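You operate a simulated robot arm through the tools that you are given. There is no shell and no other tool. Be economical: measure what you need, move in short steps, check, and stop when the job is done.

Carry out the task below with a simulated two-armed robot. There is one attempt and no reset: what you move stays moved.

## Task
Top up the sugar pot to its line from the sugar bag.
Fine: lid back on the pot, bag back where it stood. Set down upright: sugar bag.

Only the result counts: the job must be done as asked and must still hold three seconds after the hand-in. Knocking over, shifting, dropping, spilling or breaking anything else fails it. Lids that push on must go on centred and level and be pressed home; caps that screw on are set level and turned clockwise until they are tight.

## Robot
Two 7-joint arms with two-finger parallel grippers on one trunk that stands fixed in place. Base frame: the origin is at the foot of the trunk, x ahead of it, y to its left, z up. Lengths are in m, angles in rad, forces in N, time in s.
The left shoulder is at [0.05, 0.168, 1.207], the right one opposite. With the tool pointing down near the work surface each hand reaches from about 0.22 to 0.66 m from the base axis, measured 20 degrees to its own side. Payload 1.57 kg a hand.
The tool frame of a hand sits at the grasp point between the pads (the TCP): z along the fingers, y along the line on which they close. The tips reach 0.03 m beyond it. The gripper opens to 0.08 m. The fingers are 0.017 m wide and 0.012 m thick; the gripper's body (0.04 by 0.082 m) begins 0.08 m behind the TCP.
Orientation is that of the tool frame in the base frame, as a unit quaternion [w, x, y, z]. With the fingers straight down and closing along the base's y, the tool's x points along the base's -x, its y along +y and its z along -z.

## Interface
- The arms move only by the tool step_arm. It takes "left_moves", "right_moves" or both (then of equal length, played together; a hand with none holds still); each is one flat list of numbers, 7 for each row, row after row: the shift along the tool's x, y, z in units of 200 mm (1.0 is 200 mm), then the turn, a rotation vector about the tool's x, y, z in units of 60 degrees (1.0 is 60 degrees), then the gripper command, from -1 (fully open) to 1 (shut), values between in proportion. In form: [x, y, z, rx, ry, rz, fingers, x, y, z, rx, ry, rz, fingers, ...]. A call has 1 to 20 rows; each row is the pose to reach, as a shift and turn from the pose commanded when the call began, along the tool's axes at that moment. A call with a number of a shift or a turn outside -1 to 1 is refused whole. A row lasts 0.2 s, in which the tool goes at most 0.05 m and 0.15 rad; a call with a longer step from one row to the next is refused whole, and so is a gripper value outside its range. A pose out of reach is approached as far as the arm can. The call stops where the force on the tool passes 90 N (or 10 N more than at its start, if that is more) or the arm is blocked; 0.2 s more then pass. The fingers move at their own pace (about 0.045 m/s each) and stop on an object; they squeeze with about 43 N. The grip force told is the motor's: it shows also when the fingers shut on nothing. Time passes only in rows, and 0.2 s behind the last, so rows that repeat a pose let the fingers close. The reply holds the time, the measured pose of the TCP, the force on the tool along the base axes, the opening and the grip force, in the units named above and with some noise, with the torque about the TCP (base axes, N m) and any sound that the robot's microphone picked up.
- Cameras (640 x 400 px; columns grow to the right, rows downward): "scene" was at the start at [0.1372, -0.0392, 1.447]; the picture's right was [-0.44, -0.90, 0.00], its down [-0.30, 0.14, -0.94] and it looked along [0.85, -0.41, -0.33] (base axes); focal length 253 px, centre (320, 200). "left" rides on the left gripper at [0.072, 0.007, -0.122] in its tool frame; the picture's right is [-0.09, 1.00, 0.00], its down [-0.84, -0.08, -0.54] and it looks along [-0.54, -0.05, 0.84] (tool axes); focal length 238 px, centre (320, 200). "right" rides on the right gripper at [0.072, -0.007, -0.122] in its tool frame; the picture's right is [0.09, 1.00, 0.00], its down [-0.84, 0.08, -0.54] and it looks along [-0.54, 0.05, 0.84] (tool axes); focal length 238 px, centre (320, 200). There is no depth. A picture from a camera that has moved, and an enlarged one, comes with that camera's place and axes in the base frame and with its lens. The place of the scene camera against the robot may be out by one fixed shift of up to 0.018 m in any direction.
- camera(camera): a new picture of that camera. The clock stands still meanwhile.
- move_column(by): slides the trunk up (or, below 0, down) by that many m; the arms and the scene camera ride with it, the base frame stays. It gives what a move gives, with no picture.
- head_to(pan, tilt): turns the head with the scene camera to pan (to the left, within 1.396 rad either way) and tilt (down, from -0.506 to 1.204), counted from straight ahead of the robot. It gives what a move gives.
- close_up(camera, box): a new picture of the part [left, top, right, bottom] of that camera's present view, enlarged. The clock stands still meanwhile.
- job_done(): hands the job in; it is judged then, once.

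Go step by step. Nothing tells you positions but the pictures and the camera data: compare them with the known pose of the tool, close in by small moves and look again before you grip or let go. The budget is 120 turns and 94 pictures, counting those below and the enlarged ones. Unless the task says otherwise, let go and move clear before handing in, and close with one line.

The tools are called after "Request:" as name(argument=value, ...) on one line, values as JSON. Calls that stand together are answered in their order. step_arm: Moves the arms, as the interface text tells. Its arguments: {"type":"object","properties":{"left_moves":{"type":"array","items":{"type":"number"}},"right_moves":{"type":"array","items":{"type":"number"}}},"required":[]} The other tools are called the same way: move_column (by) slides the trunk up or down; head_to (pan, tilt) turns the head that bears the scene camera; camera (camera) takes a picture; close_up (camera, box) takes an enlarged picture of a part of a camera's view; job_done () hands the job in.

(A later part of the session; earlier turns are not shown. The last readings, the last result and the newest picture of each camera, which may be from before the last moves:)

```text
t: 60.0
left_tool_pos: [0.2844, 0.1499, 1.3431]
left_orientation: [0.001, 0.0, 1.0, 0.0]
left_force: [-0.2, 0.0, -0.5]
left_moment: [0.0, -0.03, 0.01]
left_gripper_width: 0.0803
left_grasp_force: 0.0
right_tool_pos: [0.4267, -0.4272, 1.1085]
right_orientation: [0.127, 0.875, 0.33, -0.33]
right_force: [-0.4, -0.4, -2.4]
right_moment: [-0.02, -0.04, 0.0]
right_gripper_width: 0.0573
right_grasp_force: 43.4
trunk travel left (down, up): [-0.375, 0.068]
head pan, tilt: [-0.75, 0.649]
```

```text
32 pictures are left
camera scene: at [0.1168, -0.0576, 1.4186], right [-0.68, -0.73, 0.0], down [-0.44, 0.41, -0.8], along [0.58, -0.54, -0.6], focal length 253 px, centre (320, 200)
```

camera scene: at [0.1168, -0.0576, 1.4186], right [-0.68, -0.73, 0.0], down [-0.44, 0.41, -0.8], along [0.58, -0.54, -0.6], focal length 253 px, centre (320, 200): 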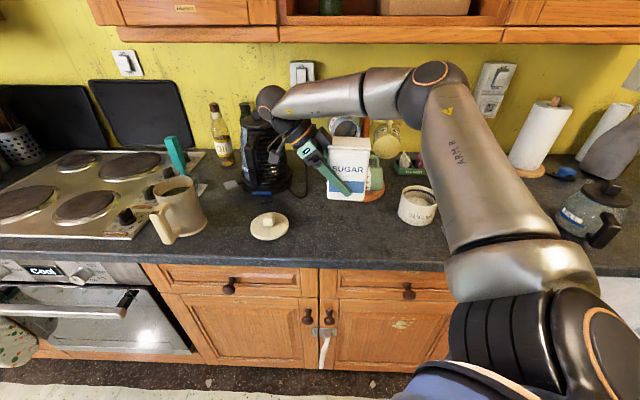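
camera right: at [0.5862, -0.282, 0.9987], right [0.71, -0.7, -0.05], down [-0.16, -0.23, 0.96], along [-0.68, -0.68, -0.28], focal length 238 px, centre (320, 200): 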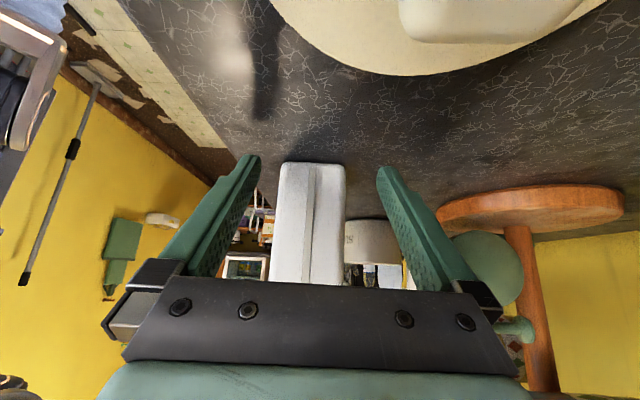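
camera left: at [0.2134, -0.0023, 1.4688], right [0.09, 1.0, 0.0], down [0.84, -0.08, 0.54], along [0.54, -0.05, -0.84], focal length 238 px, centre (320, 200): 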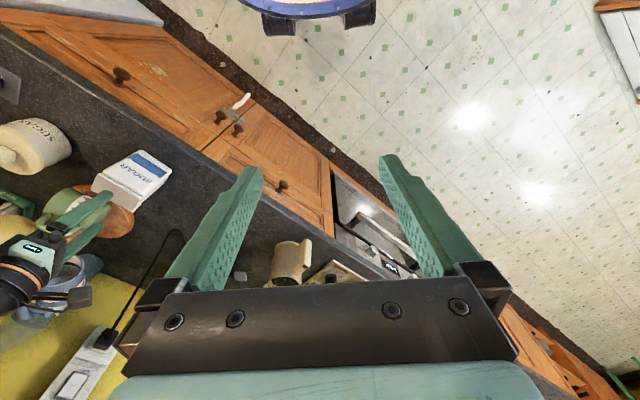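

The bag weighs about 0.25 kg and hangs level. I'll bring it to the middle while yawing the hand so the bag's back faces the left arm.

Request:
step_arm(right_moves=[0.083, -0.108, -0.073, -0.085, 0, -0.096, 1, 0.165, -0.216, -0.145, -0.169, 0, -0.193, 1, 0.248, -0.324, -0.218, -0.254, 0, -0.289, 1, 0.33, -0.432, -0.29, -0.339, 0, -0.386, 1, 0.413, -0.54, -0.363, -0.424, 0, -0.482, 1, 0.495, -0.649, -0.435, -0.508, 0, -0.578, 1, 0.578, -0.757, -0.508, -0.593, 0, -0.675, 1, 0.66, -0.865, -0.58, -0.678, 0, -0.771, 1, 0.743, -0.973, -0.653, -0.762, 0, -0.867, 1])

Request:
camera(camera="scene")

```text
t: 62.0
left_tool_pos: [0.2842, 0.1517, 1.3431]
left_orientation: [-0.001, 0.0, 1.0, 0.0]
left_force: [-0.2, 0.5, -0.1]
left_moment: [-0.03, -0.01, -0.04]
left_gripper_width: 0.0802
left_grasp_force: 0.1
right_tool_pos: [0.445, -0.1503, 1.1076]
right_orientation: [0.293, 0.53, 0.77, -0.2]
right_force: [0.4, 0.6, -2.0]
right_moment: [0.06, 0.02, 0.04]
right_gripper_width: 0.0573
right_grasp_force: 42.6
trunk travel left (down, up): [-0.375, 0.068]
head pan, tilt: [-0.75, 0.649]
```

```text
31 pictures are left
camera scene: at [0.117, -0.0572, 1.4186], right [-0.68, -0.73, 0.0], down [-0.44, 0.41, -0.8], along [0.58, -0.54, -0.6], focal length 253 px, centre (320, 200)
```

scene: 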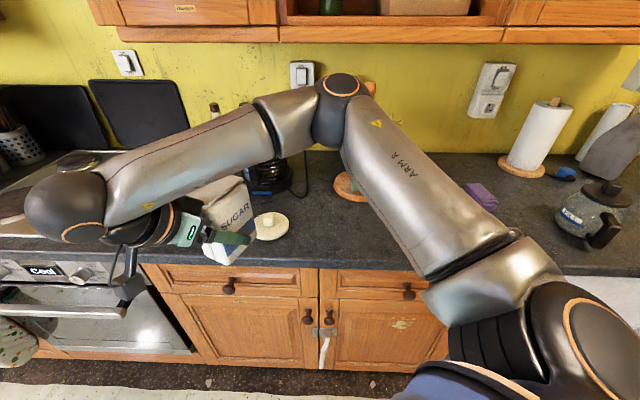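

Request:
step_arm(right_moves=[0, 0, 0, -0.085, 0, -0.096, 1, 0, 0, 0, -0.169, 0, -0.193, 1, 0, 0, 0, -0.254, 0, -0.289, 1, 0, 0, 0, -0.339, 0, -0.386, 1, 0, 0, 0, -0.424, 0, -0.482, 1, 0, 0, 0, -0.508, 0, -0.578, 1, 0, 0, 0, -0.593, 0, -0.675, 1, 0, 0, 0, -0.678, 0, -0.771, 1, 0, 0, 0, -0.762, 0, -0.867, 1])

Request:
camera(camera="left")

```text
t: 64.0
left_tool_pos: [0.285, 0.1509, 1.3432]
left_orientation: [-0.001, 0.001, 1.0, 0.001]
left_force: [0.0, 0.5, 0.6]
left_moment: [0.0, 0.0, 0.0]
left_gripper_width: 0.0798
left_grasp_force: 0.1
right_tool_pos: [0.4465, -0.1512, 1.107]
right_orientation: [0.355, -0.002, 0.935, -0.002]
right_force: [0.9, 0.1, -2.5]
right_moment: [0.01, 0.0, -0.03]
right_gripper_width: 0.0571
right_grasp_force: 43.0
trunk travel left (down, up): [-0.375, 0.068]
head pan, tilt: [-0.75, 0.649]
```

```text
30 pictures are left
camera left: at [0.2131, 0.1569, 1.4662], right [0.09, 1.0, 0.0], down [0.84, -0.08, 0.54], along [0.54, -0.05, -0.84], focal length 238 px, centre (320, 200)
```

left: 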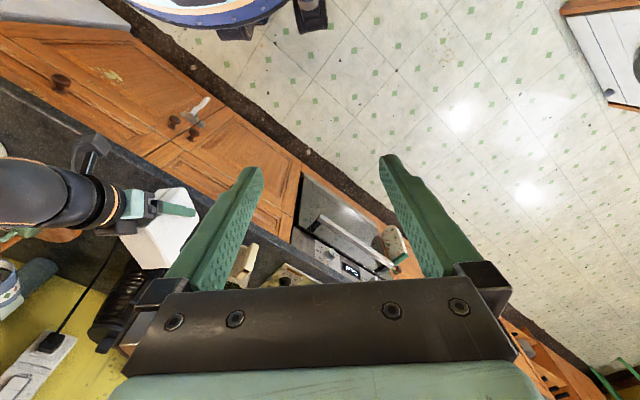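

Request:
close_up(camera="left", box=[90, 160, 250, 290])

```text
3.08 times, centred on (170, 225) of left
camera zoom: at [0.2131, 0.1569, 1.4662], right [0.09, 1.0, 0.0], down [0.84, -0.08, 0.54], along [0.54, -0.05, -0.84], focal length 733 px, centre (782, 123)
```

zoom: 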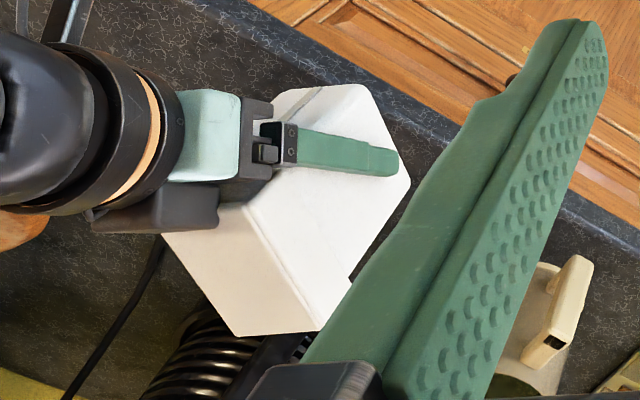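

Now I bring the left hand, closed and tilted, toward the bag's back to lift the lip from below.

Request:
step_arm(left_moves=[-0.119, -0.06, 0.11, 0.125, 0, 0, 1, -0.238, -0.12, 0.22, 0.25, 0, 0, 1, -0.356, -0.19, 0.34, 0.375, 0, 0, 1, -0.475, -0.26, 0.45, 0.5, 0, 0, 1, -0.594, -0.34, 0.57, 0.625, 0, 0, 1, -0.713, -0.43, 0.69, 0.75, 0, 0, 1, -0.831, -0.52, 0.8, 0.875, 0, 0, 1, -0.95, -0.6, 0.915, 1.0, 0, 0, 1])

Request:
step_arm(left_moves=[0, -0.05, 0.14, 0.08, 0, 0, 1, 0, -0.11, 0.28, 0.167, 0, 0, 1, 0, -0.164, 0.38, 0.167, 0, 0, 1])

Request:
camera(camera="left")

```text
t: 65.8
left_tool_pos: [0.474, 0.0304, 1.1622]
left_orientation: [-0.001, 0.0, 0.866, -0.501]
left_force: [0.5, 0.1, 0.2]
left_moment: [0.0, -0.03, -0.01]
left_gripper_width: 0.0
left_grasp_force: 20.9
right_tool_pos: [0.445, -0.1508, 1.106]
right_orientation: [0.355, -0.001, 0.935, -0.001]
right_force: [0.5, -0.1, -3.0]
right_moment: [0.0, 0.05, -0.01]
right_gripper_width: 0.057
right_grasp_force: 43.0
trunk travel left (down, up): [-0.375, 0.068]
head pan, tilt: [-0.75, 0.649]
```

```text
t: 66.6
left_tool_pos: [0.4749, -0.0511, 1.1528]
left_orientation: [0.001, 0.0, 0.819, -0.574]
left_force: [-0.1, 0.0, 0.8]
left_moment: [-0.02, 0.03, 0.04]
left_gripper_width: 0.0
left_grasp_force: 21.4
right_tool_pos: [0.4457, -0.1516, 1.1063]
right_orientation: [0.355, -0.001, 0.935, 0.0]
right_force: [-0.3, -0.8, -3.3]
right_moment: [0.02, 0.04, 0.02]
right_gripper_width: 0.0569
right_grasp_force: 42.7
trunk travel left (down, up): [-0.375, 0.068]
head pan, tilt: [-0.75, 0.649]
```

```text
28 pictures are left
camera left: at [0.4035, 0.0664, 1.1886], right [0.09, 0.34, -0.94], down [0.84, 0.48, 0.26], along [0.54, -0.81, -0.24], focal length 238 px, centre (320, 200)
```

left: 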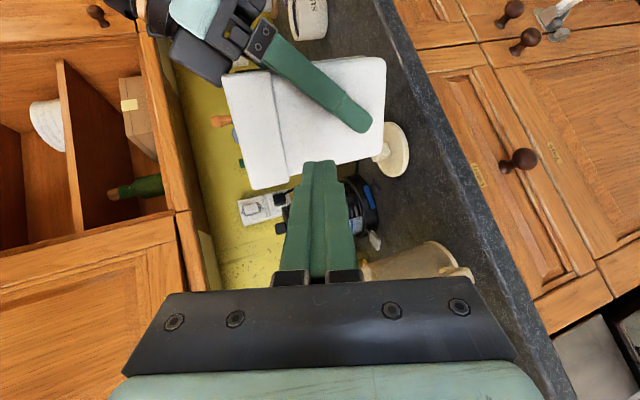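

The lip's lower edge is at z about 1.16, with the left fingertips just below it. I'll slide them in to the back face.

Request:
step_arm(left_moves=[0, -0.02, 0.07, 0, 0, 0, 1, 0, -0.04, 0.13, 0, 0, 0, 1, 0, -0.056, 0.175, 0, 0, 0, 1])

Request:
close_up(camera="left", box=[200, 40, 420, 220])

```text
t: 67.4
left_tool_pos: [0.4756, -0.0864, 1.1512]
left_orientation: [0.001, -0.002, 0.819, -0.574]
left_force: [-0.5, -0.5, 0.5]
left_moment: [0.0, -0.01, 0.0]
left_gripper_width: 0.0
left_grasp_force: 21.2
right_tool_pos: [0.4455, -0.1515, 1.1062]
right_orientation: [0.354, -0.001, 0.935, -0.002]
right_force: [0.0, 0.6, -3.0]
right_moment: [-0.03, 0.05, 0.0]
right_gripper_width: 0.0569
right_grasp_force: 43.1
trunk travel left (down, up): [-0.375, 0.068]
head pan, tilt: [-0.75, 0.649]
```

```text
2.22 times, centred on (310, 130) of left
camera zoom: at [0.4028, 0.0297, 1.1877], right [0.09, 0.34, -0.94], down [0.84, 0.48, 0.26], along [0.54, -0.81, -0.24], focal length 530 px, centre (342, 356)
```

zoom: 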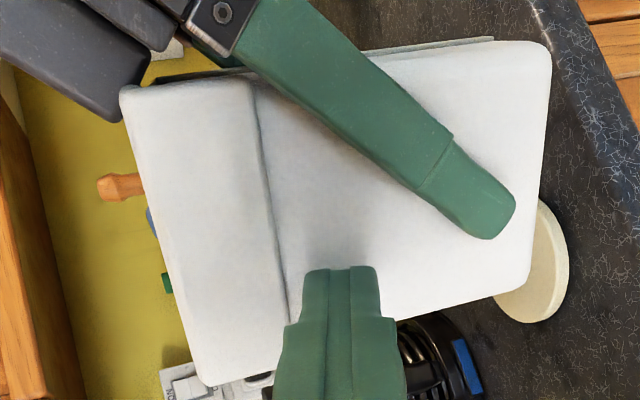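

Request:
step_arm(left_moves=[0, -0.009, 0.024, 0, 0, 0, 1, 0, -0.05, 0.01, 0, 0, 0, 1, 0, -0.1, -0.005, 0, 0, 0, 1, 0, -0.14, -0.025, 0, 0, 0, 1])

Request:
close_up(camera="left", box=[200, 40, 420, 220])

```text
t: 68.4
left_tool_pos: [0.4735, -0.092, 1.1784]
left_orientation: [0.0, 0.0, 0.821, -0.571]
left_force: [-2.1, 11.7, -11.5]
left_moment: [0.38, 0.0, -0.03]
left_gripper_width: 0.0
left_grasp_force: 21.3
right_tool_pos: [0.4464, -0.1528, 1.1077]
right_orientation: [0.357, 0.0, 0.934, -0.002]
right_force: [1.0, -11.9, 7.5]
right_moment: [1.13, -0.19, -0.33]
right_gripper_width: 0.0574
right_grasp_force: 43.1
trunk travel left (down, up): [-0.375, 0.068]
head pan, tilt: [-0.75, 0.649]
```

```text
2.22 times, centred on (310, 130) of left
camera zoom: at [0.4018, 0.0246, 1.2151], right [0.09, 0.34, -0.93], down [0.84, 0.48, 0.26], along [0.54, -0.81, -0.24], focal length 530 px, centre (342, 356)
```

zoom: 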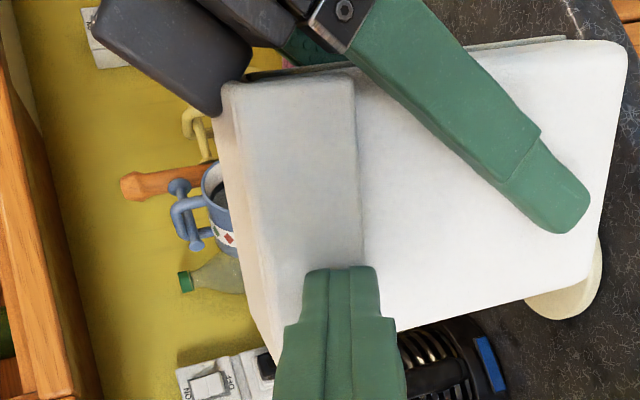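

The fingertips slid over the outside of the lip instead of hooking it. I'll back off, drop below it, press against the bag's back and lift again.

Request:
step_arm(left_moves=[0, 0.03, -0.1, 0, 0, 0, 1, 0, 0.16, -0.06, 0, 0, 0, 1, 0, 0.175, -0.04, 0, 0, 0, 1, 0, 0.15, 0.03, 0, 0, 0, 1, 0, 0.125, 0.1, 0, 0, 0, 1])

Request:
close_up(camera="left", box=[200, 40, 420, 220])

```text
t: 69.6
left_tool_pos: [0.4781, -0.0999, 1.1485]
left_orientation: [0.003, -0.004, 0.819, -0.573]
left_force: [-0.9, 32.9, 3.7]
left_moment: [-0.04, 0.01, -0.08]
left_gripper_width: 0.0
left_grasp_force: 20.7
right_tool_pos: [0.4473, -0.1568, 1.1054]
right_orientation: [0.353, 0.008, 0.935, -0.007]
right_force: [0.0, -33.1, -5.3]
right_moment: [1.31, 0.13, -0.91]
right_gripper_width: 0.0573
right_grasp_force: 43.1
trunk travel left (down, up): [-0.375, 0.068]
head pan, tilt: [-0.75, 0.649]
```

```text
2.22 times, centred on (310, 130) of left
camera zoom: at [0.4039, 0.0161, 1.1851], right [0.09, 0.34, -0.94], down [0.83, 0.49, 0.26], along [0.55, -0.8, -0.24], focal length 530 px, centre (342, 356)
```

zoom: 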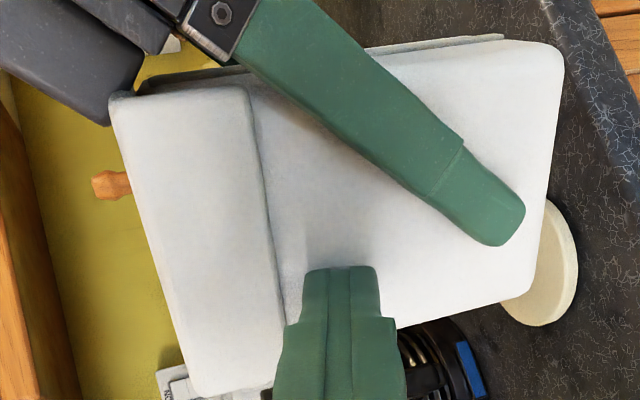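

Request:
step_arm(left_moves=[0, -0.03, -0.025, 0, 0, 0, 1, 0, -0.07, -0.045, 0, 0, 0, 1, 0, -0.11, -0.062, 0, 0, 0, 1])

Request:
close_up(camera="left", box=[200, 40, 420, 220])

```text
t: 70.4
left_tool_pos: [0.4755, -0.0977, 1.1718]
left_orientation: [-0.001, -0.002, 0.822, -0.57]
left_force: [2.3, 20.6, -19.5]
left_moment: [0.62, -0.05, 0.04]
left_gripper_width: 0.0
left_grasp_force: 21.5
right_tool_pos: [0.4474, -0.1523, 1.1084]
right_orientation: [0.357, 0.002, 0.934, -0.003]
right_force: [-2.1, -20.6, 16.0]
right_moment: [1.71, -0.64, -0.48]
right_gripper_width: 0.0578
right_grasp_force: 42.8
trunk travel left (down, up): [-0.375, 0.068]
head pan, tilt: [-0.75, 0.649]
```

```text
2.22 times, centred on (310, 130) of left
camera zoom: at [0.4027, 0.0192, 1.2083], right [0.09, 0.35, -0.93], down [0.84, 0.48, 0.26], along [0.54, -0.8, -0.25], focal length 530 px, centre (342, 356)
```

zoom: 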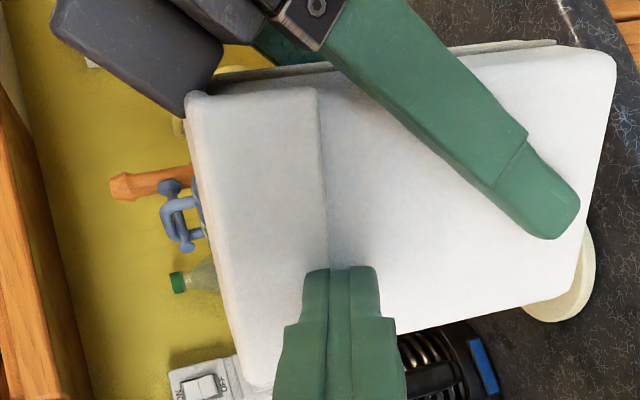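

The finger just slides over the rounded lip. I'll try the other way round: with the left hand coming straight from above, grip the flap front-to-back and pull up on it.

Request:
step_arm(left_moves=[0, 0, -0.16, 0, 0, 0, 1, 0, 0, -0.316, 0, 0, 0, 1, 0, -0.2, -0.4, 0, 0, 0, 1, 0, -0.4, -0.48, 0, 0, 0, 0, 0, -0.55, -0.509, -0.12, 0, 0, -1, 0, -0.55, -0.509, -0.24, 0, 0, -1, 0, -0.55, -0.509, -0.36, 0, 0, -1, 0, -0.55, -0.509, -0.48, 0, 0, -1, 0, -0.55, -0.509, -0.6, 0, 0, -1, 0, -0.55, -0.509, -0.72, 0, 0, -1, 0, -0.55, -0.509, -0.84, 0, 0, -1, 0, -0.55, -0.509, -0.96, 0, 0, -1])

```text
t: 73.0
left_tool_pos: [0.4743, -0.043, 1.3141]
left_orientation: [0.001, 0.0, 0.994, -0.107]
left_force: [-0.7, -0.2, 0.9]
left_moment: [-0.01, -0.02, 0.03]
left_gripper_width: 0.08
left_grasp_force: 0.0
right_tool_pos: [0.4458, -0.152, 1.1068]
right_orientation: [0.355, -0.002, 0.935, 0.0]
right_force: [0.2, 0.0, -2.4]
right_moment: [0.02, 0.02, -0.03]
right_gripper_width: 0.0577
right_grasp_force: 42.8
trunk travel left (down, up): [-0.375, 0.068]
head pan, tilt: [-0.75, 0.649]
```

Request:
step_arm(left_moves=[0.02, -0.17, 0.08, -0.1, 0, 0, -1, 0.02, -0.34, 0.16, -0.205, 0, 0, -1, 0.02, -0.49, 0.23, -0.205, 0, 0, -1])

Request:
camera(camera="left")

```text
t: 73.8
left_tool_pos: [0.4361, -0.1, 1.2689]
left_orientation: [-0.001, -0.001, 1.0, -0.017]
left_force: [0.9, -0.8, -0.6]
left_moment: [-0.01, 0.03, -0.01]
left_gripper_width: 0.0799
left_grasp_force: 0.1
left hand out of reach, approached as far as the arm can: row 1, 2, 3
right_tool_pos: [0.4464, -0.1507, 1.1066]
right_orientation: [0.355, -0.001, 0.935, -0.002]
right_force: [0.2, 0.1, -3.4]
right_moment: [0.02, 0.03, -0.04]
right_gripper_width: 0.0578
right_grasp_force: 42.8
trunk travel left (down, up): [-0.375, 0.068]
head pan, tilt: [-0.75, 0.649]
```

```text
23 pictures are left
camera left: at [0.3646, -0.0893, 1.3909], right [0.09, 1.0, -0.04], down [0.84, -0.06, 0.54], along [0.54, -0.08, -0.84], focal length 238 px, centre (320, 200)
```

left: 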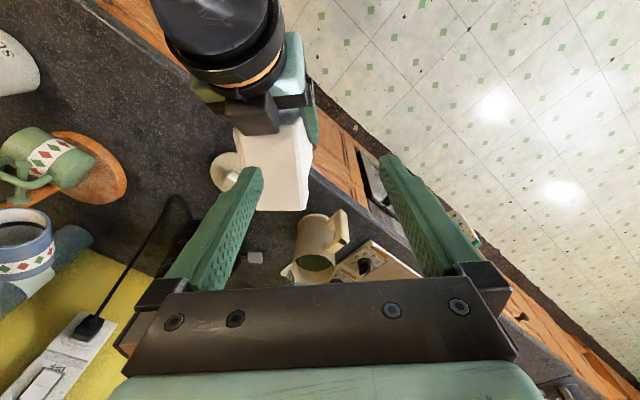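

Request:
step_arm(right_moves=[0.1, 0.08, 0.08, 0, 0, 0, 1, 0.2, 0.15, 0.15, 0, 0, 0, 1, 0.3, 0.23, 0.23, 0, 0, 0, 1, 0.407, 0.3, 0.308, 0, 0, 0, 1])

Request:
step_arm(left_moves=[-0.02, 0.02, 0.2, 0.03, 0, 0, -1, -0.05, 0.045, 0.4, 0.03, 0, 0, -1, -0.05, 0.045, 0.6, 0.03, 0, 0, -1])

Request:
camera(camera="left")

```text
t: 74.8
left_tool_pos: [0.4367, -0.1004, 1.2689]
left_orientation: [-0.001, -0.001, 1.0, -0.017]
left_force: [0.4, -0.9, 0.3]
left_moment: [-0.03, 0.0, -0.03]
left_gripper_width: 0.0801
left_grasp_force: 0.1
right_tool_pos: [0.4254, -0.0931, 1.0067]
right_orientation: [0.356, 0.0, 0.935, -0.001]
right_force: [-0.4, -0.7, -2.8]
right_moment: [0.03, 0.01, -0.05]
right_gripper_width: 0.0575
right_grasp_force: 42.5
trunk travel left (down, up): [-0.375, 0.068]
head pan, tilt: [-0.75, 0.649]
```

```text
t: 75.6
left_tool_pos: [0.4436, -0.0895, 1.149]
left_orientation: [0.0, -0.002, 1.0, -0.018]
left_force: [1.0, -0.2, -0.4]
left_moment: [-0.02, 0.01, 0.02]
left_gripper_width: 0.0799
left_grasp_force: 0.1
right_tool_pos: [0.4243, -0.0913, 1.0075]
right_orientation: [0.354, -0.002, 0.935, -0.002]
right_force: [-0.2, 0.6, -3.7]
right_moment: [0.02, 0.07, -0.03]
right_gripper_width: 0.0574
right_grasp_force: 42.3
trunk travel left (down, up): [-0.375, 0.068]
head pan, tilt: [-0.75, 0.649]
```

```text
22 pictures are left
camera left: at [0.3716, -0.0789, 1.271], right [0.09, 1.0, -0.03], down [0.84, -0.06, 0.54], along [0.54, -0.08, -0.84], focal length 238 px, centre (320, 200)
```

left: 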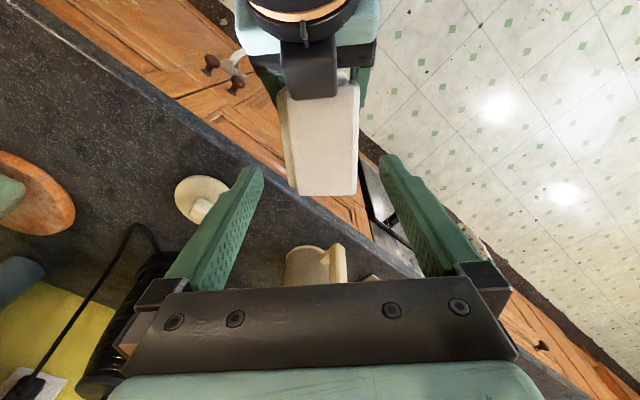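

Request:
step_arm(left_moves=[0, -0.01, 0.09, 0.03, 0, 0, -1, 0, -0.01, 0.18, 0.03, 0, 0, -1, 0, -0.01, 0.18, 0.03, 0, 0, 1, 0, -0.01, 0.18, 0.03, 0, 0, 1, 0, -0.01, 0.18, 0.03, 0, 0, 1, 0, -0.01, 0.18, 0.03, 0, 0, 1])

Request:
step_arm(left_moves=[0, 0, -0.04, 0, 0, 0, 1, 0, 0, -0.08, 0, 0, 0, 1, 0, 0, -0.12, 0, 0, 0, 1])

Request:
camera(camera="left")

```text
t: 77.0
left_tool_pos: [0.4441, -0.0932, 1.1145]
left_orientation: [-0.001, 0.0, 0.999, -0.032]
left_force: [-0.2, -0.4, 0.5]
left_moment: [-0.23, -0.1, -0.09]
left_gripper_width: 0.0566
left_grasp_force: 37.3
right_tool_pos: [0.4244, -0.0919, 1.0075]
right_orientation: [0.355, -0.001, 0.935, -0.001]
right_force: [0.3, 1.1, -1.0]
right_moment: [0.13, 0.1, 0.09]
right_gripper_width: 0.0575
right_grasp_force: 43.3
trunk travel left (down, up): [-0.375, 0.068]
head pan, tilt: [-0.75, 0.649]
```

```text
t: 77.8
left_tool_pos: [0.4441, -0.0907, 1.1399]
left_orientation: [0.0, 0.0, 0.999, -0.034]
left_force: [-0.3, -0.4, 0.5]
left_moment: [-0.03, -0.03, 0.0]
left_gripper_width: 0.0
left_grasp_force: 21.2
right_tool_pos: [0.4242, -0.0926, 1.0055]
right_orientation: [0.352, -0.001, 0.936, -0.003]
right_force: [0.3, 0.4, -3.0]
right_moment: [0.0, 0.05, 0.0]
right_gripper_width: 0.0577
right_grasp_force: 42.4
trunk travel left (down, up): [-0.375, 0.068]
head pan, tilt: [-0.75, 0.649]
```

```text
21 pictures are left
camera left: at [0.3721, -0.0755, 1.2611], right [0.09, 0.99, -0.07], down [0.84, -0.04, 0.55], along [0.54, -0.11, -0.84], focal length 238 px, centre (320, 200)
```

left: 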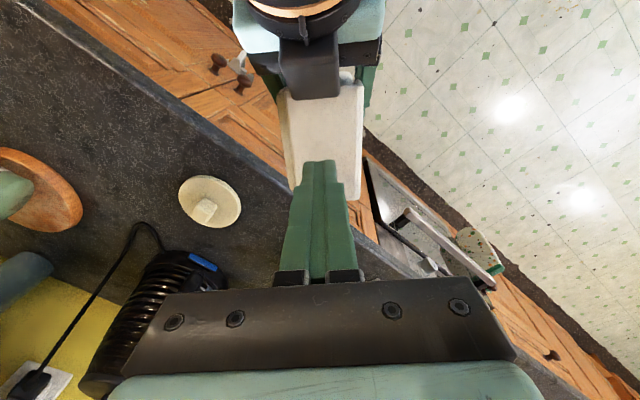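

Request:
close_up(camera="left", box=[260, 60, 390, 210])

```text
2.67 times, centred on (325, 135) of left
camera zoom: at [0.3721, -0.0755, 1.2611], right [0.09, 0.99, -0.07], down [0.84, -0.04, 0.55], along [0.54, -0.11, -0.84], focal length 636 px, centre (307, 373)
```

zoom: 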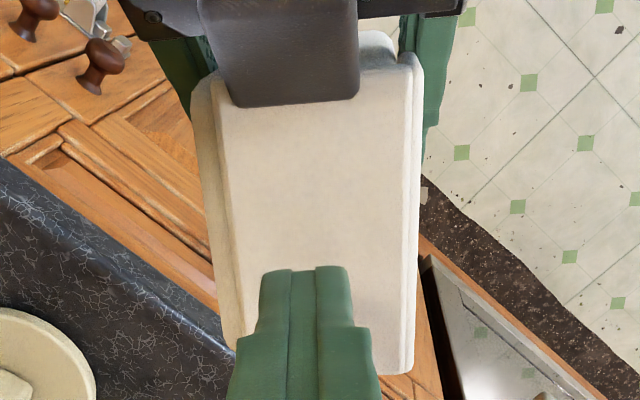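

The flap seems fixed: gripping and pulling it does nothing, so it looks like the folded top simply pours. I'll retract the left hand and carry the bag toward the pot, yawing to about -60°.

Request:
step_arm(left_moves=[0, 0, -0.2, 0, 0, 0, 1, 0, 0.1, -0.35, 0, 0, 0, 1, 0, 0.3, -0.4, 0, 0, 0, 1, 0.1, 0.5, -0.4, 0, 0, 0, 1, 0.2, 0.7, -0.4, 0, 0, 0, 1, 0.3, 0.9, -0.4, 0, 0, 0, 1, 0.4, 1.0, -0.4, 0, 0, 0, 1])

Request:
step_arm(right_moves=[-0.14, 0, -0.16, 0, 0, 0, 1, -0.28, -0.05, -0.32, 0.04, 0, 0.05, 1, -0.43, -0.2, -0.486, 0.1, 0, 0.11, 1, -0.43, -0.4, -0.486, 0.16, 0, 0.18, 1, -0.43, -0.6, -0.486, 0.22, 0, 0.25, 1, -0.43, -0.8, -0.486, 0.28, 0, 0.32, 1, -0.43, -1.0, -0.486, 0.34, 0, 0.385, 1])

```text
t: 79.4
left_tool_pos: [0.3663, 0.1139, 1.2049]
left_orientation: [-0.001, 0.0, 0.999, -0.032]
left_force: [0.0, -0.4, -0.1]
left_moment: [-0.01, 0.0, -0.03]
left_gripper_width: 0.0
left_grasp_force: 21.3
right_tool_pos: [0.4247, -0.092, 1.0081]
right_orientation: [0.355, -0.001, 0.935, -0.001]
right_force: [-0.1, 0.1, -2.0]
right_moment: [-0.03, 0.03, 0.0]
right_gripper_width: 0.0575
right_grasp_force: 43.1
trunk travel left (down, up): [-0.375, 0.068]
head pan, tilt: [-0.75, 0.649]
```

```text
refused: row 3 steps farther than a row can; nothing moved
```

Request:
step_arm(right_moves=[-0.11, 0, -0.12, 0, 0, 0, 1, -0.22, -0.05, -0.24, 0.04, 0, 0.05, 1, -0.33, -0.15, -0.37, 0.1, 0, 0.11, 1, -0.43, -0.3, -0.486, 0.16, 0, 0.18, 1, -0.43, -0.5, -0.486, 0.22, 0, 0.25, 1, -0.43, -0.7, -0.486, 0.28, 0, 0.32, 1, -0.43, -0.9, -0.486, 0.34, 0, 0.385, 1, -0.43, -1.0, -0.486, 0.34, 0, 0.385, 1])

```text
t: 81.2
left_tool_pos: [0.3656, 0.1131, 1.2049]
left_orientation: [-0.001, 0.0, 0.999, -0.032]
left_force: [-0.9, 0.3, -0.6]
left_moment: [0.03, -0.02, -0.01]
left_gripper_width: 0.0002
left_grasp_force: 21.6
right_tool_pos: [0.4255, -0.2907, 1.1365]
right_orientation: [0.342, 0.248, 0.901, -0.095]
right_force: [0.0, -0.9, -3.3]
right_moment: [-0.02, 0.03, 0.02]
right_gripper_width: 0.0572
right_grasp_force: 43.2
trunk travel left (down, up): [-0.375, 0.068]
head pan, tilt: [-0.75, 0.649]
```

Request:
step_arm(right_moves=[-0.056, -0.158, 0.05, 0.054, 0, 0.06, 1, -0.112, -0.317, 0.1, 0.107, 0, 0.121, 1, -0.168, -0.475, 0.15, 0.161, 0, 0.182, 1, -0.225, -0.633, 0.2, 0.215, 0, 0.242, 1, -0.281, -0.79, 0.25, 0.268, 0, 0.302, 1, -0.337, -0.95, 0.3, 0.322, 0, 0.363, 1])

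```text
t: 82.6
left_tool_pos: [0.3659, 0.1137, 1.2045]
left_orientation: [-0.001, 0.0, 0.999, -0.032]
left_force: [0.4, 0.0, -0.9]
left_moment: [-0.03, 0.01, 0.0]
left_gripper_width: 0.0001
left_grasp_force: 21.2
right_tool_pos: [0.4085, -0.5, 1.1386]
right_orientation: [0.308, 0.467, 0.81, -0.178]
right_force: [-0.1, -0.6, -3.1]
right_moment: [0.05, 0.02, 0.02]
right_gripper_width: 0.0573
right_grasp_force: 42.9
trunk travel left (down, up): [-0.375, 0.068]
head pan, tilt: [-0.75, 0.649]
```

I'll use yaw -30° for the pour, so the tipped bag stays clear of the hanging mugs, and move the bag into position above the pot.

Request:
step_arm(right_moves=[-0.043, -0.108, 0.069, -0.083, 0, -0.094, 1, -0.086, -0.216, 0.138, -0.166, 0, -0.187, 1, -0.128, -0.323, 0.207, -0.249, 0, -0.28, 1, -0.171, -0.431, 0.276, -0.332, 0, -0.374, 1])

Request:
camera(camera="scene")

```text
t: 83.6
left_tool_pos: [0.3661, 0.1129, 1.2066]
left_orientation: [-0.001, 0.0, 0.999, -0.032]
left_force: [-0.4, -0.1, 0.5]
left_moment: [-0.01, -0.03, 0.0]
left_gripper_width: 0.0
left_grasp_force: 21.3
right_tool_pos: [0.363, -0.5966, 1.1205]
right_orientation: [0.342, 0.241, 0.903, -0.092]
right_force: [0.4, 0.1, -3.2]
right_moment: [0.0, 0.01, 0.0]
right_gripper_width: 0.0571
right_grasp_force: 42.5
trunk travel left (down, up): [-0.375, 0.068]
head pan, tilt: [-0.75, 0.649]
```

```text
19 pictures are left
camera scene: at [0.1169, -0.0581, 1.4186], right [-0.68, -0.73, 0.0], down [-0.44, 0.41, -0.8], along [0.58, -0.54, -0.6], focal length 253 px, centre (320, 200)
```

scene: 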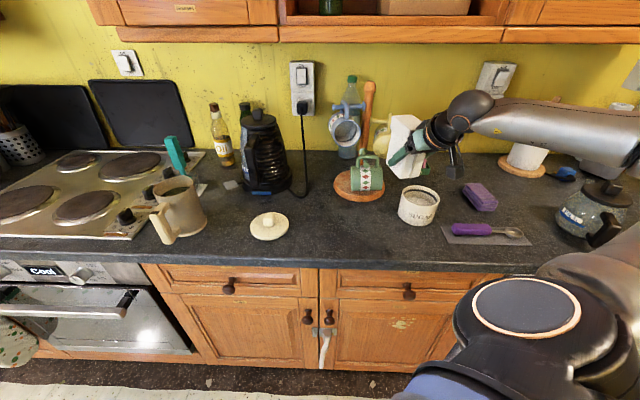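

Clear view of the pot. I'll start rolling the bag toward the pot: first to about 50°.

Request:
step_arm(right_moves=[0, 0, 0, -0.1, 0, 0.089, 1, 0, 0, 0, -0.2, 0, 0.178, 1, 0, 0, 0, -0.3, 0, 0.266, 1, 0, 0, 0, -0.4, 0, 0.355, 1, 0, 0, 0, -0.5, 0, 0.444, 1, 0, 0, 0, -0.62, 0, 0.55, 1])

Request:
close_up(camera="scene", box=[350, 90, 510, 250])

```text
refused: row 6 steps farther than a row can; nothing moved
```

```text
2.50 times, centred on (430, 170) of scene
camera zoom: at [0.1169, -0.0581, 1.4186], right [-0.68, -0.73, 0.0], down [-0.44, 0.41, -0.8], along [0.58, -0.54, -0.6], focal length 633 px, centre (45, 275)
```

zoom: 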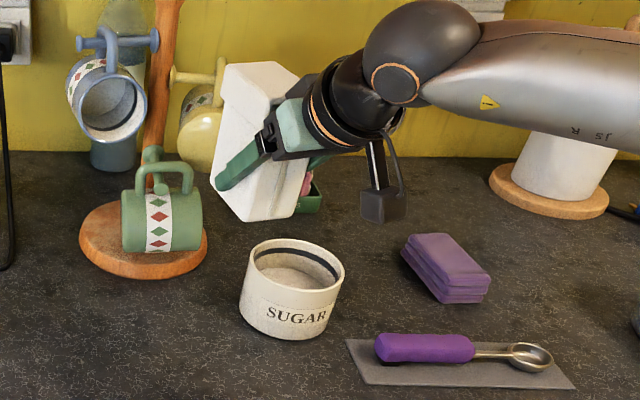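

Request:
step_arm(right_moves=[0, 0, 0, -0.097, 0, 0.086, 1, 0, 0, 0, -0.194, 0, 0.173, 1, 0, 0, 0, -0.292, 0, 0.259, 1, 0, 0, 0, -0.389, 0, 0.345, 1, 0, 0, 0, -0.486, 0, 0.432, 1, 0, 0, 0, -0.583, 0, 0.518, 1])

Request:
close_up(camera="scene", box=[350, 90, 510, 250])

```text
t: 85.0
left_tool_pos: [0.3671, 0.1133, 1.2049]
left_orientation: [-0.001, 0.0, 1.0, -0.031]
left_force: [0.1, -0.3, -0.1]
left_moment: [-0.01, -0.02, -0.03]
left_gripper_width: 0.0002
left_grasp_force: 21.5
right_tool_pos: [0.3608, -0.5976, 1.1187]
right_orientation: [0.412, 0.358, 0.792, 0.274]
right_force: [-0.2, 0.8, -2.5]
right_moment: [0.08, -0.03, -0.01]
right_gripper_width: 0.0569
right_grasp_force: 43.2
trunk travel left (down, up): [-0.375, 0.068]
head pan, tilt: [-0.75, 0.649]
```

```text
2.50 times, centred on (430, 170) of scene
camera zoom: at [0.117, -0.0585, 1.4186], right [-0.68, -0.73, 0.0], down [-0.44, 0.41, -0.8], along [0.58, -0.54, -0.61], focal length 633 px, centre (45, 275)
```

zoom: 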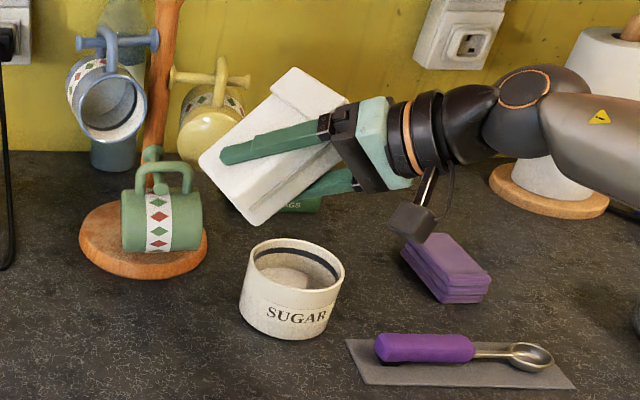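

A mound seems to be forming in the pot, and the bag is lighter. I'll look closer.

Request:
close_up(camera="scene", box=[395, 170, 455, 230])

```text
6.67 times, centred on (425, 200) of scene
camera zoom: at [0.117, -0.0585, 1.4186], right [-0.68, -0.73, 0.0], down [-0.44, 0.41, -0.8], along [0.58, -0.54, -0.61], focal length 1689 px, centre (-380, 200)
```

zoom: 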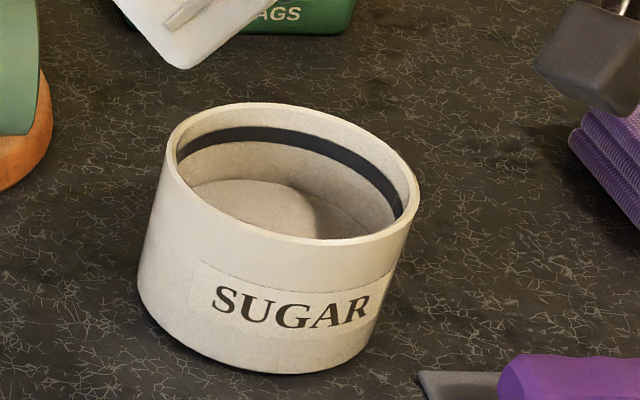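

That was only the bag's shadow; no flow yet. I'll roll further to about 77°.

Request:
step_arm(right_moves=[0, 0, 0, -0.094, 0, 0.083, 1, 0, 0, 0, -0.187, 0, 0.166, 1, 0, 0, 0, -0.28, 0, 0.249, 1, 0, 0, 0, -0.374, 0, 0.332, 1, 0, 0, 0, -0.374, 0, 0.332, 1, 0, 0, 0, -0.374, 0, 0.332, 1])

Request:
close_up(camera="scene", box=[360, 100, 480, 230])

```text
t: 86.4
left_tool_pos: [0.3651, 0.1125, 1.2053]
left_orientation: [0.0, 0.0, 0.999, -0.032]
left_force: [0.5, 0.0, -0.5]
left_moment: [-0.01, -0.01, -0.01]
left_gripper_width: 0.0
left_grasp_force: 21.2
right_tool_pos: [0.3632, -0.5972, 1.1186]
right_orientation: [0.419, 0.401, 0.652, 0.489]
right_force: [-0.1, -0.4, -2.6]
right_moment: [0.02, -0.02, -0.04]
right_gripper_width: 0.0567
right_grasp_force: 43.2
trunk travel left (down, up): [-0.375, 0.068]
head pan, tilt: [-0.75, 0.649]
```

```text
3.08 times, centred on (420, 165) of scene
camera zoom: at [0.1171, -0.0581, 1.4186], right [-0.68, -0.73, 0.0], down [-0.44, 0.41, -0.8], along [0.58, -0.54, -0.6], focal length 779 px, centre (12, 308)
```

zoom: 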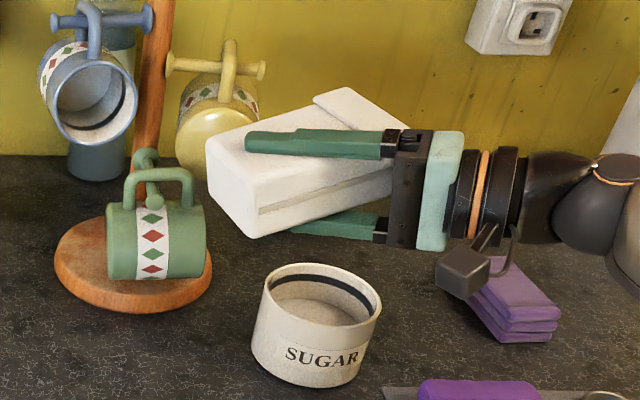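

Still nothing at 77°. I'll lower the bag 5 cm to shorten the fall, then roll on to about 95°.

Request:
step_arm(right_moves=[0.02, -0.134, 0.022, 0, 0, 0, 1, 0.04, -0.268, 0.045, 0, 0, 0, 1, 0.04, -0.268, 0.045, -0.094, 0, 0.083, 1, 0.04, -0.268, 0.045, -0.187, 0, 0.166, 1, 0.04, -0.268, 0.045, -0.224, 0, 0.2, 1, 0.04, -0.268, 0.045, -0.224, 0, 0.2, 1])

Request:
close_up(camera="scene", box=[360, 120, 480, 240])

```text
t: 87.8
left_tool_pos: [0.3656, 0.1147, 1.2054]
left_orientation: [-0.001, -0.001, 0.999, -0.033]
left_force: [-0.1, -0.3, 0.5]
left_moment: [0.03, -0.01, 0.02]
left_gripper_width: 0.0
left_grasp_force: 21.0
right_tool_pos: [0.3624, -0.5973, 1.0635]
right_orientation: [0.409, 0.416, 0.544, 0.603]
right_force: [-0.1, 0.5, -2.8]
right_moment: [0.06, 0.0, -0.01]
right_gripper_width: 0.0572
right_grasp_force: 43.1
trunk travel left (down, up): [-0.375, 0.068]
head pan, tilt: [-0.75, 0.649]
```

```text
3.33 times, centred on (420, 180) of scene
camera zoom: at [0.1171, -0.058, 1.4186], right [-0.68, -0.73, 0.0], down [-0.44, 0.41, -0.8], along [0.58, -0.54, -0.6], focal length 844 px, centre (-13, 267)
```

zoom: 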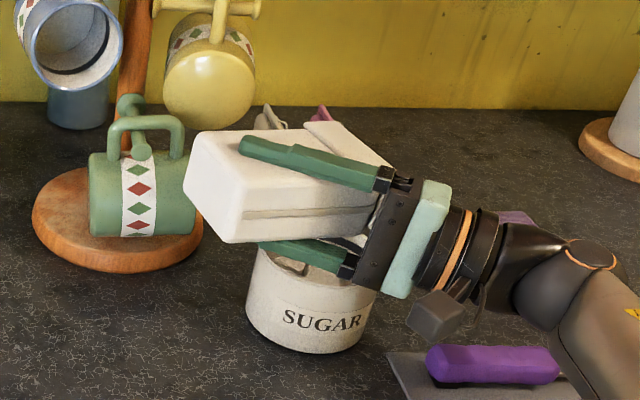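

Request:
close_up(camera="scene", box=[405, 150, 445, 190])

```text
10.00 times, centred on (425, 170) of scene
camera zoom: at [0.1171, -0.058, 1.4186], right [-0.68, -0.73, 0.0], down [-0.44, 0.41, -0.8], along [0.58, -0.54, -0.6], focal length 2533 px, centre (-730, 500)
```

zoom: 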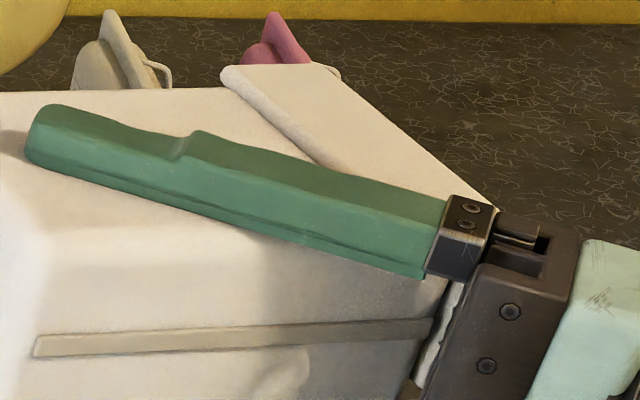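

Request:
step_arm(right_moves=[0, 0, 0, -0.09, 0, 0.08, 1, 0, 0, 0, -0.18, 0, 0.16, 1])

Request:
step_arm(right_moves=[0, 0, 0, -0.09, 0, 0.08, 1, 0, 0, 0, -0.15, 0, 0.133, 1])

```text
t: 88.4
left_tool_pos: [0.3666, 0.1122, 1.2047]
left_orientation: [-0.001, 0.0, 1.0, -0.031]
left_force: [-0.1, 0.6, -0.4]
left_moment: [0.02, 0.0, -0.01]
left_gripper_width: 0.0002
left_grasp_force: 21.7
right_tool_pos: [0.3611, -0.5978, 1.0641]
right_orientation: [0.395, 0.42, 0.447, 0.684]
right_force: [0.7, -0.6, -2.7]
right_moment: [0.1, -0.01, -0.02]
right_gripper_width: 0.0573
right_grasp_force: 43.2
trunk travel left (down, up): [-0.375, 0.068]
head pan, tilt: [-0.75, 0.649]
```

```text
t: 89.0
left_tool_pos: [0.3668, 0.113, 1.2053]
left_orientation: [-0.001, 0.0, 0.999, -0.033]
left_force: [-0.9, 0.4, -0.7]
left_moment: [0.0, 0.0, -0.02]
left_gripper_width: 0.0
left_grasp_force: 21.1
right_tool_pos: [0.3636, -0.5985, 1.0649]
right_orientation: [0.378, 0.417, 0.364, 0.742]
right_force: [0.0, 0.4, -2.6]
right_moment: [0.03, 0.0, -0.01]
right_gripper_width: 0.0569
right_grasp_force: 42.9
trunk travel left (down, up): [-0.375, 0.068]
head pan, tilt: [-0.75, 0.649]
```

Request:
close_up(camera="scene", box=[380, 130, 460, 220])

```text
4.44 times, centred on (420, 175) of scene
camera zoom: at [0.117, -0.0579, 1.4186], right [-0.68, -0.73, 0.0], down [-0.44, 0.41, -0.8], along [0.58, -0.54, -0.6], focal length 1126 px, centre (-124, 311)
```

zoom: 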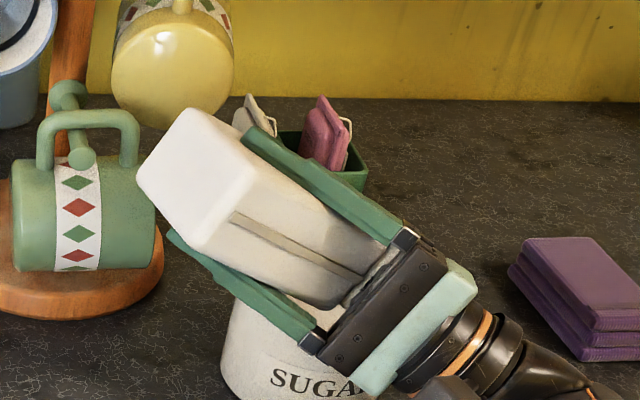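

Nothing flows even at 120°. Looking at it, my rear finger overlaps the end of the lip, so I'm clamping the flap shut. I'll roll upright, then regrip lower on the bag with the left hand holding it meanwhile.

Request:
step_arm(right_moves=[0.05, 0.128, 0.058, 0, 0, 0, 1, 0.103, 0.257, 0.116, 0.094, 0, -0.084, 1, 0.103, 0.257, 0.116, 0.189, 0, -0.168, 1, 0.103, 0.257, 0.116, 0.283, 0, -0.251, 1, 0.103, 0.257, 0.116, 0.378, 0, -0.335, 1, 0.103, 0.257, 0.116, 0.472, 0, -0.419, 1, 0.103, 0.257, 0.116, 0.567, 0, -0.503, 1, 0.103, 0.257, 0.116, 0.661, 0, -0.587, 1, 0.103, 0.257, 0.116, 0.756, 0, -0.671, 1])

Request:
step_arm(right_moves=[0, 0, 0, 0.094, 0, -0.084, 1, 0, 0, 0, 0.189, 0, -0.168, 1, 0, 0, 0, 0.283, 0, -0.251, 1, 0, 0, 0, 0.378, 0, -0.335, 1, 0, 0, 0, 0.472, 0, -0.419, 1, 0, 0, 0, 0.567, 0, -0.503, 1, 0, 0, 0, 0.661, 0, -0.587, 1, 0, 0, 0, 0.756, 0, -0.671, 1])

```text
t: 91.0
left_tool_pos: [0.3662, 0.1138, 1.2063]
left_orientation: [0.0, -0.001, 0.999, -0.032]
left_force: [0.3, -0.5, 0.2]
left_moment: [0.0, -0.01, 0.0]
left_gripper_width: 0.0002
left_grasp_force: 21.3
right_tool_pos: [0.3609, -0.5977, 1.123]
right_orientation: [0.418, 0.381, 0.735, 0.376]
right_force: [-0.5, 0.5, -1.1]
right_moment: [0.02, 0.02, -0.03]
right_gripper_width: 0.0568
right_grasp_force: 43.6
trunk travel left (down, up): [-0.375, 0.068]
head pan, tilt: [-0.75, 0.649]
```

```text
t: 92.8
left_tool_pos: [0.3658, 0.1132, 1.2045]
left_orientation: [-0.001, 0.0, 0.999, -0.032]
left_force: [0.1, 0.3, -0.4]
left_moment: [0.02, -0.02, -0.04]
left_gripper_width: 0.0
left_grasp_force: 21.4
right_tool_pos: [0.3613, -0.5964, 1.125]
right_orientation: [0.342, 0.24, 0.904, -0.093]
right_force: [-0.1, -0.5, -0.6]
right_moment: [0.01, 0.02, 0.0]
right_gripper_width: 0.057
right_grasp_force: 42.6
trunk travel left (down, up): [-0.375, 0.068]
head pan, tilt: [-0.75, 0.649]
```

The weight on the hand dropped from about 2.7 to 0.7 N, so sugar has come out. I must check where it went.

Request:
close_up(camera="scene", box=[360, 130, 480, 240])

```text
3.64 times, centred on (420, 185) of scene
camera zoom: at [0.1171, -0.0576, 1.4186], right [-0.68, -0.73, 0.0], down [-0.44, 0.41, -0.8], along [0.58, -0.54, -0.6], focal length 921 px, centre (-44, 254)
```

zoom: 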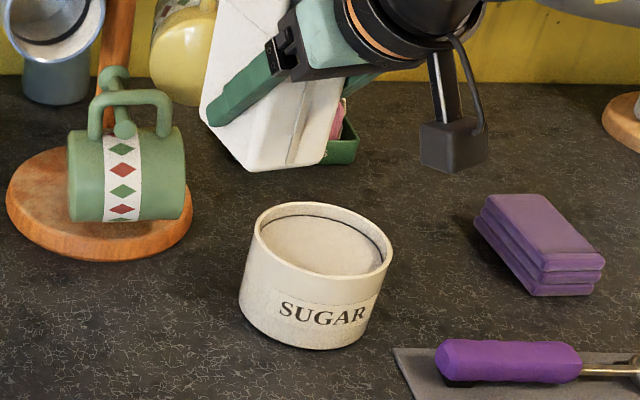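

Request:
close_up(camera="scene", box=[400, 178, 444, 208])

```text
13.33 times, centred on (422, 193) of scene
camera zoom: at [0.1171, -0.0576, 1.4186], right [-0.68, -0.73, 0.0], down [-0.44, 0.41, -0.8], along [0.58, -0.54, -0.6], focal length 3377 px, centre (-1040, 293)
```

zoom: 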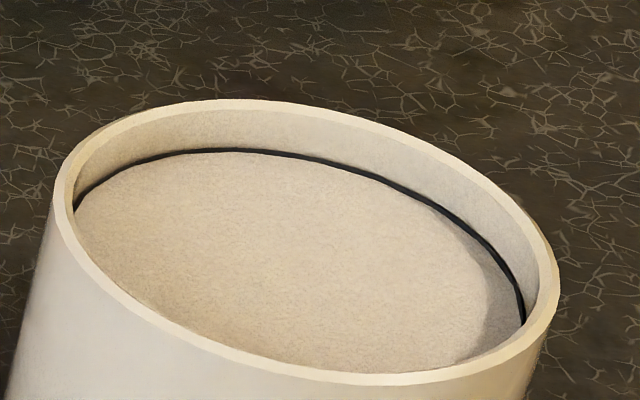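

The pot is filled to the line and nothing is spilled. Now the bag goes back: first away from the pot toward the middle.

Request:
step_arm(right_moves=[0.046, 0.19, -0.041, 0, 0, 0, 1, 0.092, 0.38, -0.082, 0, 0, 0, 1, 0.138, 0.57, -0.122, 0, 0, 0, 1, 0.183, 0.75, -0.163, 0, 0, 0, 1])

Request:
step_arm(right_moves=[0.046, 0.19, -0.041, 0, 0, 0, 1, 0.092, 0.38, -0.082, 0, 0, 0, 1, 0.138, 0.57, -0.122, 0, 0, 0, 1, 0.183, 0.75, -0.163, 0, 0, 0, 1, 0.183, 0.95, -0.163, 0, 0, 0, 1])

```text
t: 93.8
left_tool_pos: [0.3675, 0.114, 1.2043]
left_orientation: [-0.001, 0.0, 0.999, -0.032]
left_force: [0.1, 0.5, 0.4]
left_moment: [0.02, 0.0, 0.0]
left_gripper_width: 0.0001
left_grasp_force: 21.4
right_tool_pos: [0.3949, -0.441, 1.1241]
right_orientation: [0.343, 0.241, 0.903, -0.092]
right_force: [-0.3, 0.2, -1.6]
right_moment: [0.0, 0.04, 0.0]
right_gripper_width: 0.057
right_grasp_force: 43.4
trunk travel left (down, up): [-0.375, 0.068]
head pan, tilt: [-0.75, 0.649]
```

```text
t: 95.0
left_tool_pos: [0.3675, 0.1137, 1.2063]
left_orientation: [-0.001, 0.0, 0.999, -0.032]
left_force: [-0.5, 0.5, 0.5]
left_moment: [-0.01, 0.02, 0.0]
left_gripper_width: 0.0
left_grasp_force: 21.3
right_tool_pos: [0.4491, -0.2511, 1.1209]
right_orientation: [0.342, 0.242, 0.904, -0.092]
right_force: [0.4, 0.3, -1.0]
right_moment: [-0.01, 0.02, 0.0]
right_gripper_width: 0.0571
right_grasp_force: 43.2
trunk travel left (down, up): [-0.375, 0.068]
head pan, tilt: [-0.75, 0.649]
```

Request:
step_arm(left_moves=[0.08, 0.09, -0.13, 0, 0, 0, 1, 0.16, 0.18, -0.26, 0, 0, 0, 1, 0.24, 0.27, -0.39, 0, 0, 0, 1, 0.32, 0.36, -0.52, 0, 0, 0, 1, 0.4, 0.45, -0.65, 0, 0, 0, 1])

Request:
step_arm(right_moves=[0.019, 0.043, -0.017, 0.088, 0, 0.099, 1, 0.038, 0.087, -0.033, 0.175, 0, 0.198, 1, 0.056, 0.13, -0.05, 0.263, 0, 0.296, 1, 0.075, 0.174, -0.066, 0.35, 0, 0.395, 1, 0.094, 0.217, -0.083, 0.438, 0, 0.494, 1])

```text
t: 96.2
left_tool_pos: [0.2852, 0.2123, 1.333]
left_orientation: [-0.001, 0.0, 0.999, -0.033]
left_force: [0.1, -0.1, 0.0]
left_moment: [-0.02, 0.0, -0.01]
left_gripper_width: 0.0
left_grasp_force: 21.2
right_tool_pos: [0.4465, -0.2519, 1.1223]
right_orientation: [0.343, 0.241, 0.903, -0.092]
right_force: [-0.6, -0.1, -0.3]
right_moment: [0.0, 0.03, 0.0]
right_gripper_width: 0.057
right_grasp_force: 42.7
trunk travel left (down, up): [-0.375, 0.068]
head pan, tilt: [-0.75, 0.649]
```

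```text
t: 97.4
left_tool_pos: [0.2862, 0.2121, 1.3323]
left_orientation: [-0.001, 0.0, 0.999, -0.032]
left_force: [-0.8, -0.4, 0.1]
left_moment: [0.0, 0.05, -0.01]
left_gripper_width: 0.0
left_grasp_force: 21.3
right_tool_pos: [0.4334, -0.2421, 1.1251]
right_orientation: [0.291, 0.533, 0.768, -0.203]
right_force: [0.1, -0.5, -1.2]
right_moment: [-0.01, 0.05, -0.01]
right_gripper_width: 0.0571
right_grasp_force: 43.6
right hand out of reach, approached as far as the arm can: row 4, 5
trunk travel left (down, up): [-0.375, 0.068]
head pan, tilt: [-0.75, 0.649]
```

Request:
step_arm(right_moves=[-0.067, -0.036, 0.078, 0.085, 0, 0.096, 1, -0.134, -0.072, 0.156, 0.17, 0, 0.192, 1, -0.202, -0.107, 0.235, 0.256, 0, 0.288, 1, -0.269, -0.143, 0.313, 0.341, 0, 0.384, 1, -0.336, -0.179, 0.391, 0.426, 0, 0.48, 1, -0.403, -0.215, 0.469, 0.511, 0, 0.576, 1, -0.471, -0.25, 0.548, 0.597, 0, 0.672, 1, -0.538, -0.286, 0.626, 0.682, 0, 0.768, 1, -0.605, -0.322, 0.704, 0.767, 0, 0.864, 1])

Request:
camera(camera="scene")

```text
t: 99.4
left_tool_pos: [0.2865, 0.2113, 1.3331]
left_orientation: [0.0, 0.0, 0.999, -0.032]
left_force: [-0.5, -0.5, -0.5]
left_moment: [0.03, 0.0, 0.02]
left_gripper_width: 0.0001
left_grasp_force: 21.8
right_tool_pos: [0.438, -0.4394, 1.1]
right_orientation: [0.124, 0.875, 0.327, -0.334]
right_force: [0.2, -0.3, -0.3]
right_moment: [-0.02, -0.01, 0.04]
right_gripper_width: 0.0567
right_grasp_force: 43.6
trunk travel left (down, up): [-0.375, 0.068]
head pan, tilt: [-0.75, 0.649]
```

```text
9 pictures are left
camera scene: at [0.1172, -0.0582, 1.4186], right [-0.68, -0.73, 0.0], down [-0.44, 0.41, -0.8], along [0.58, -0.54, -0.61], focal length 253 px, centre (320, 200)
```

scene: 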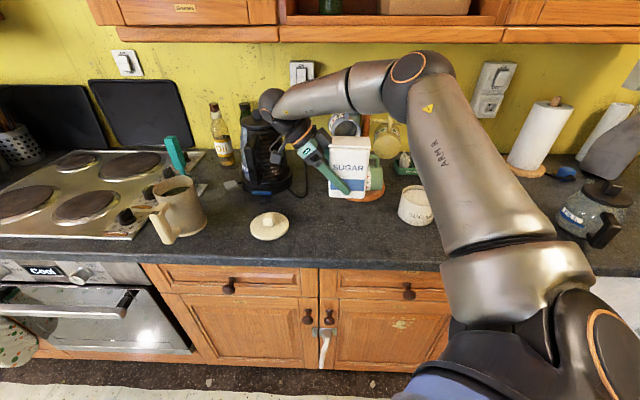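

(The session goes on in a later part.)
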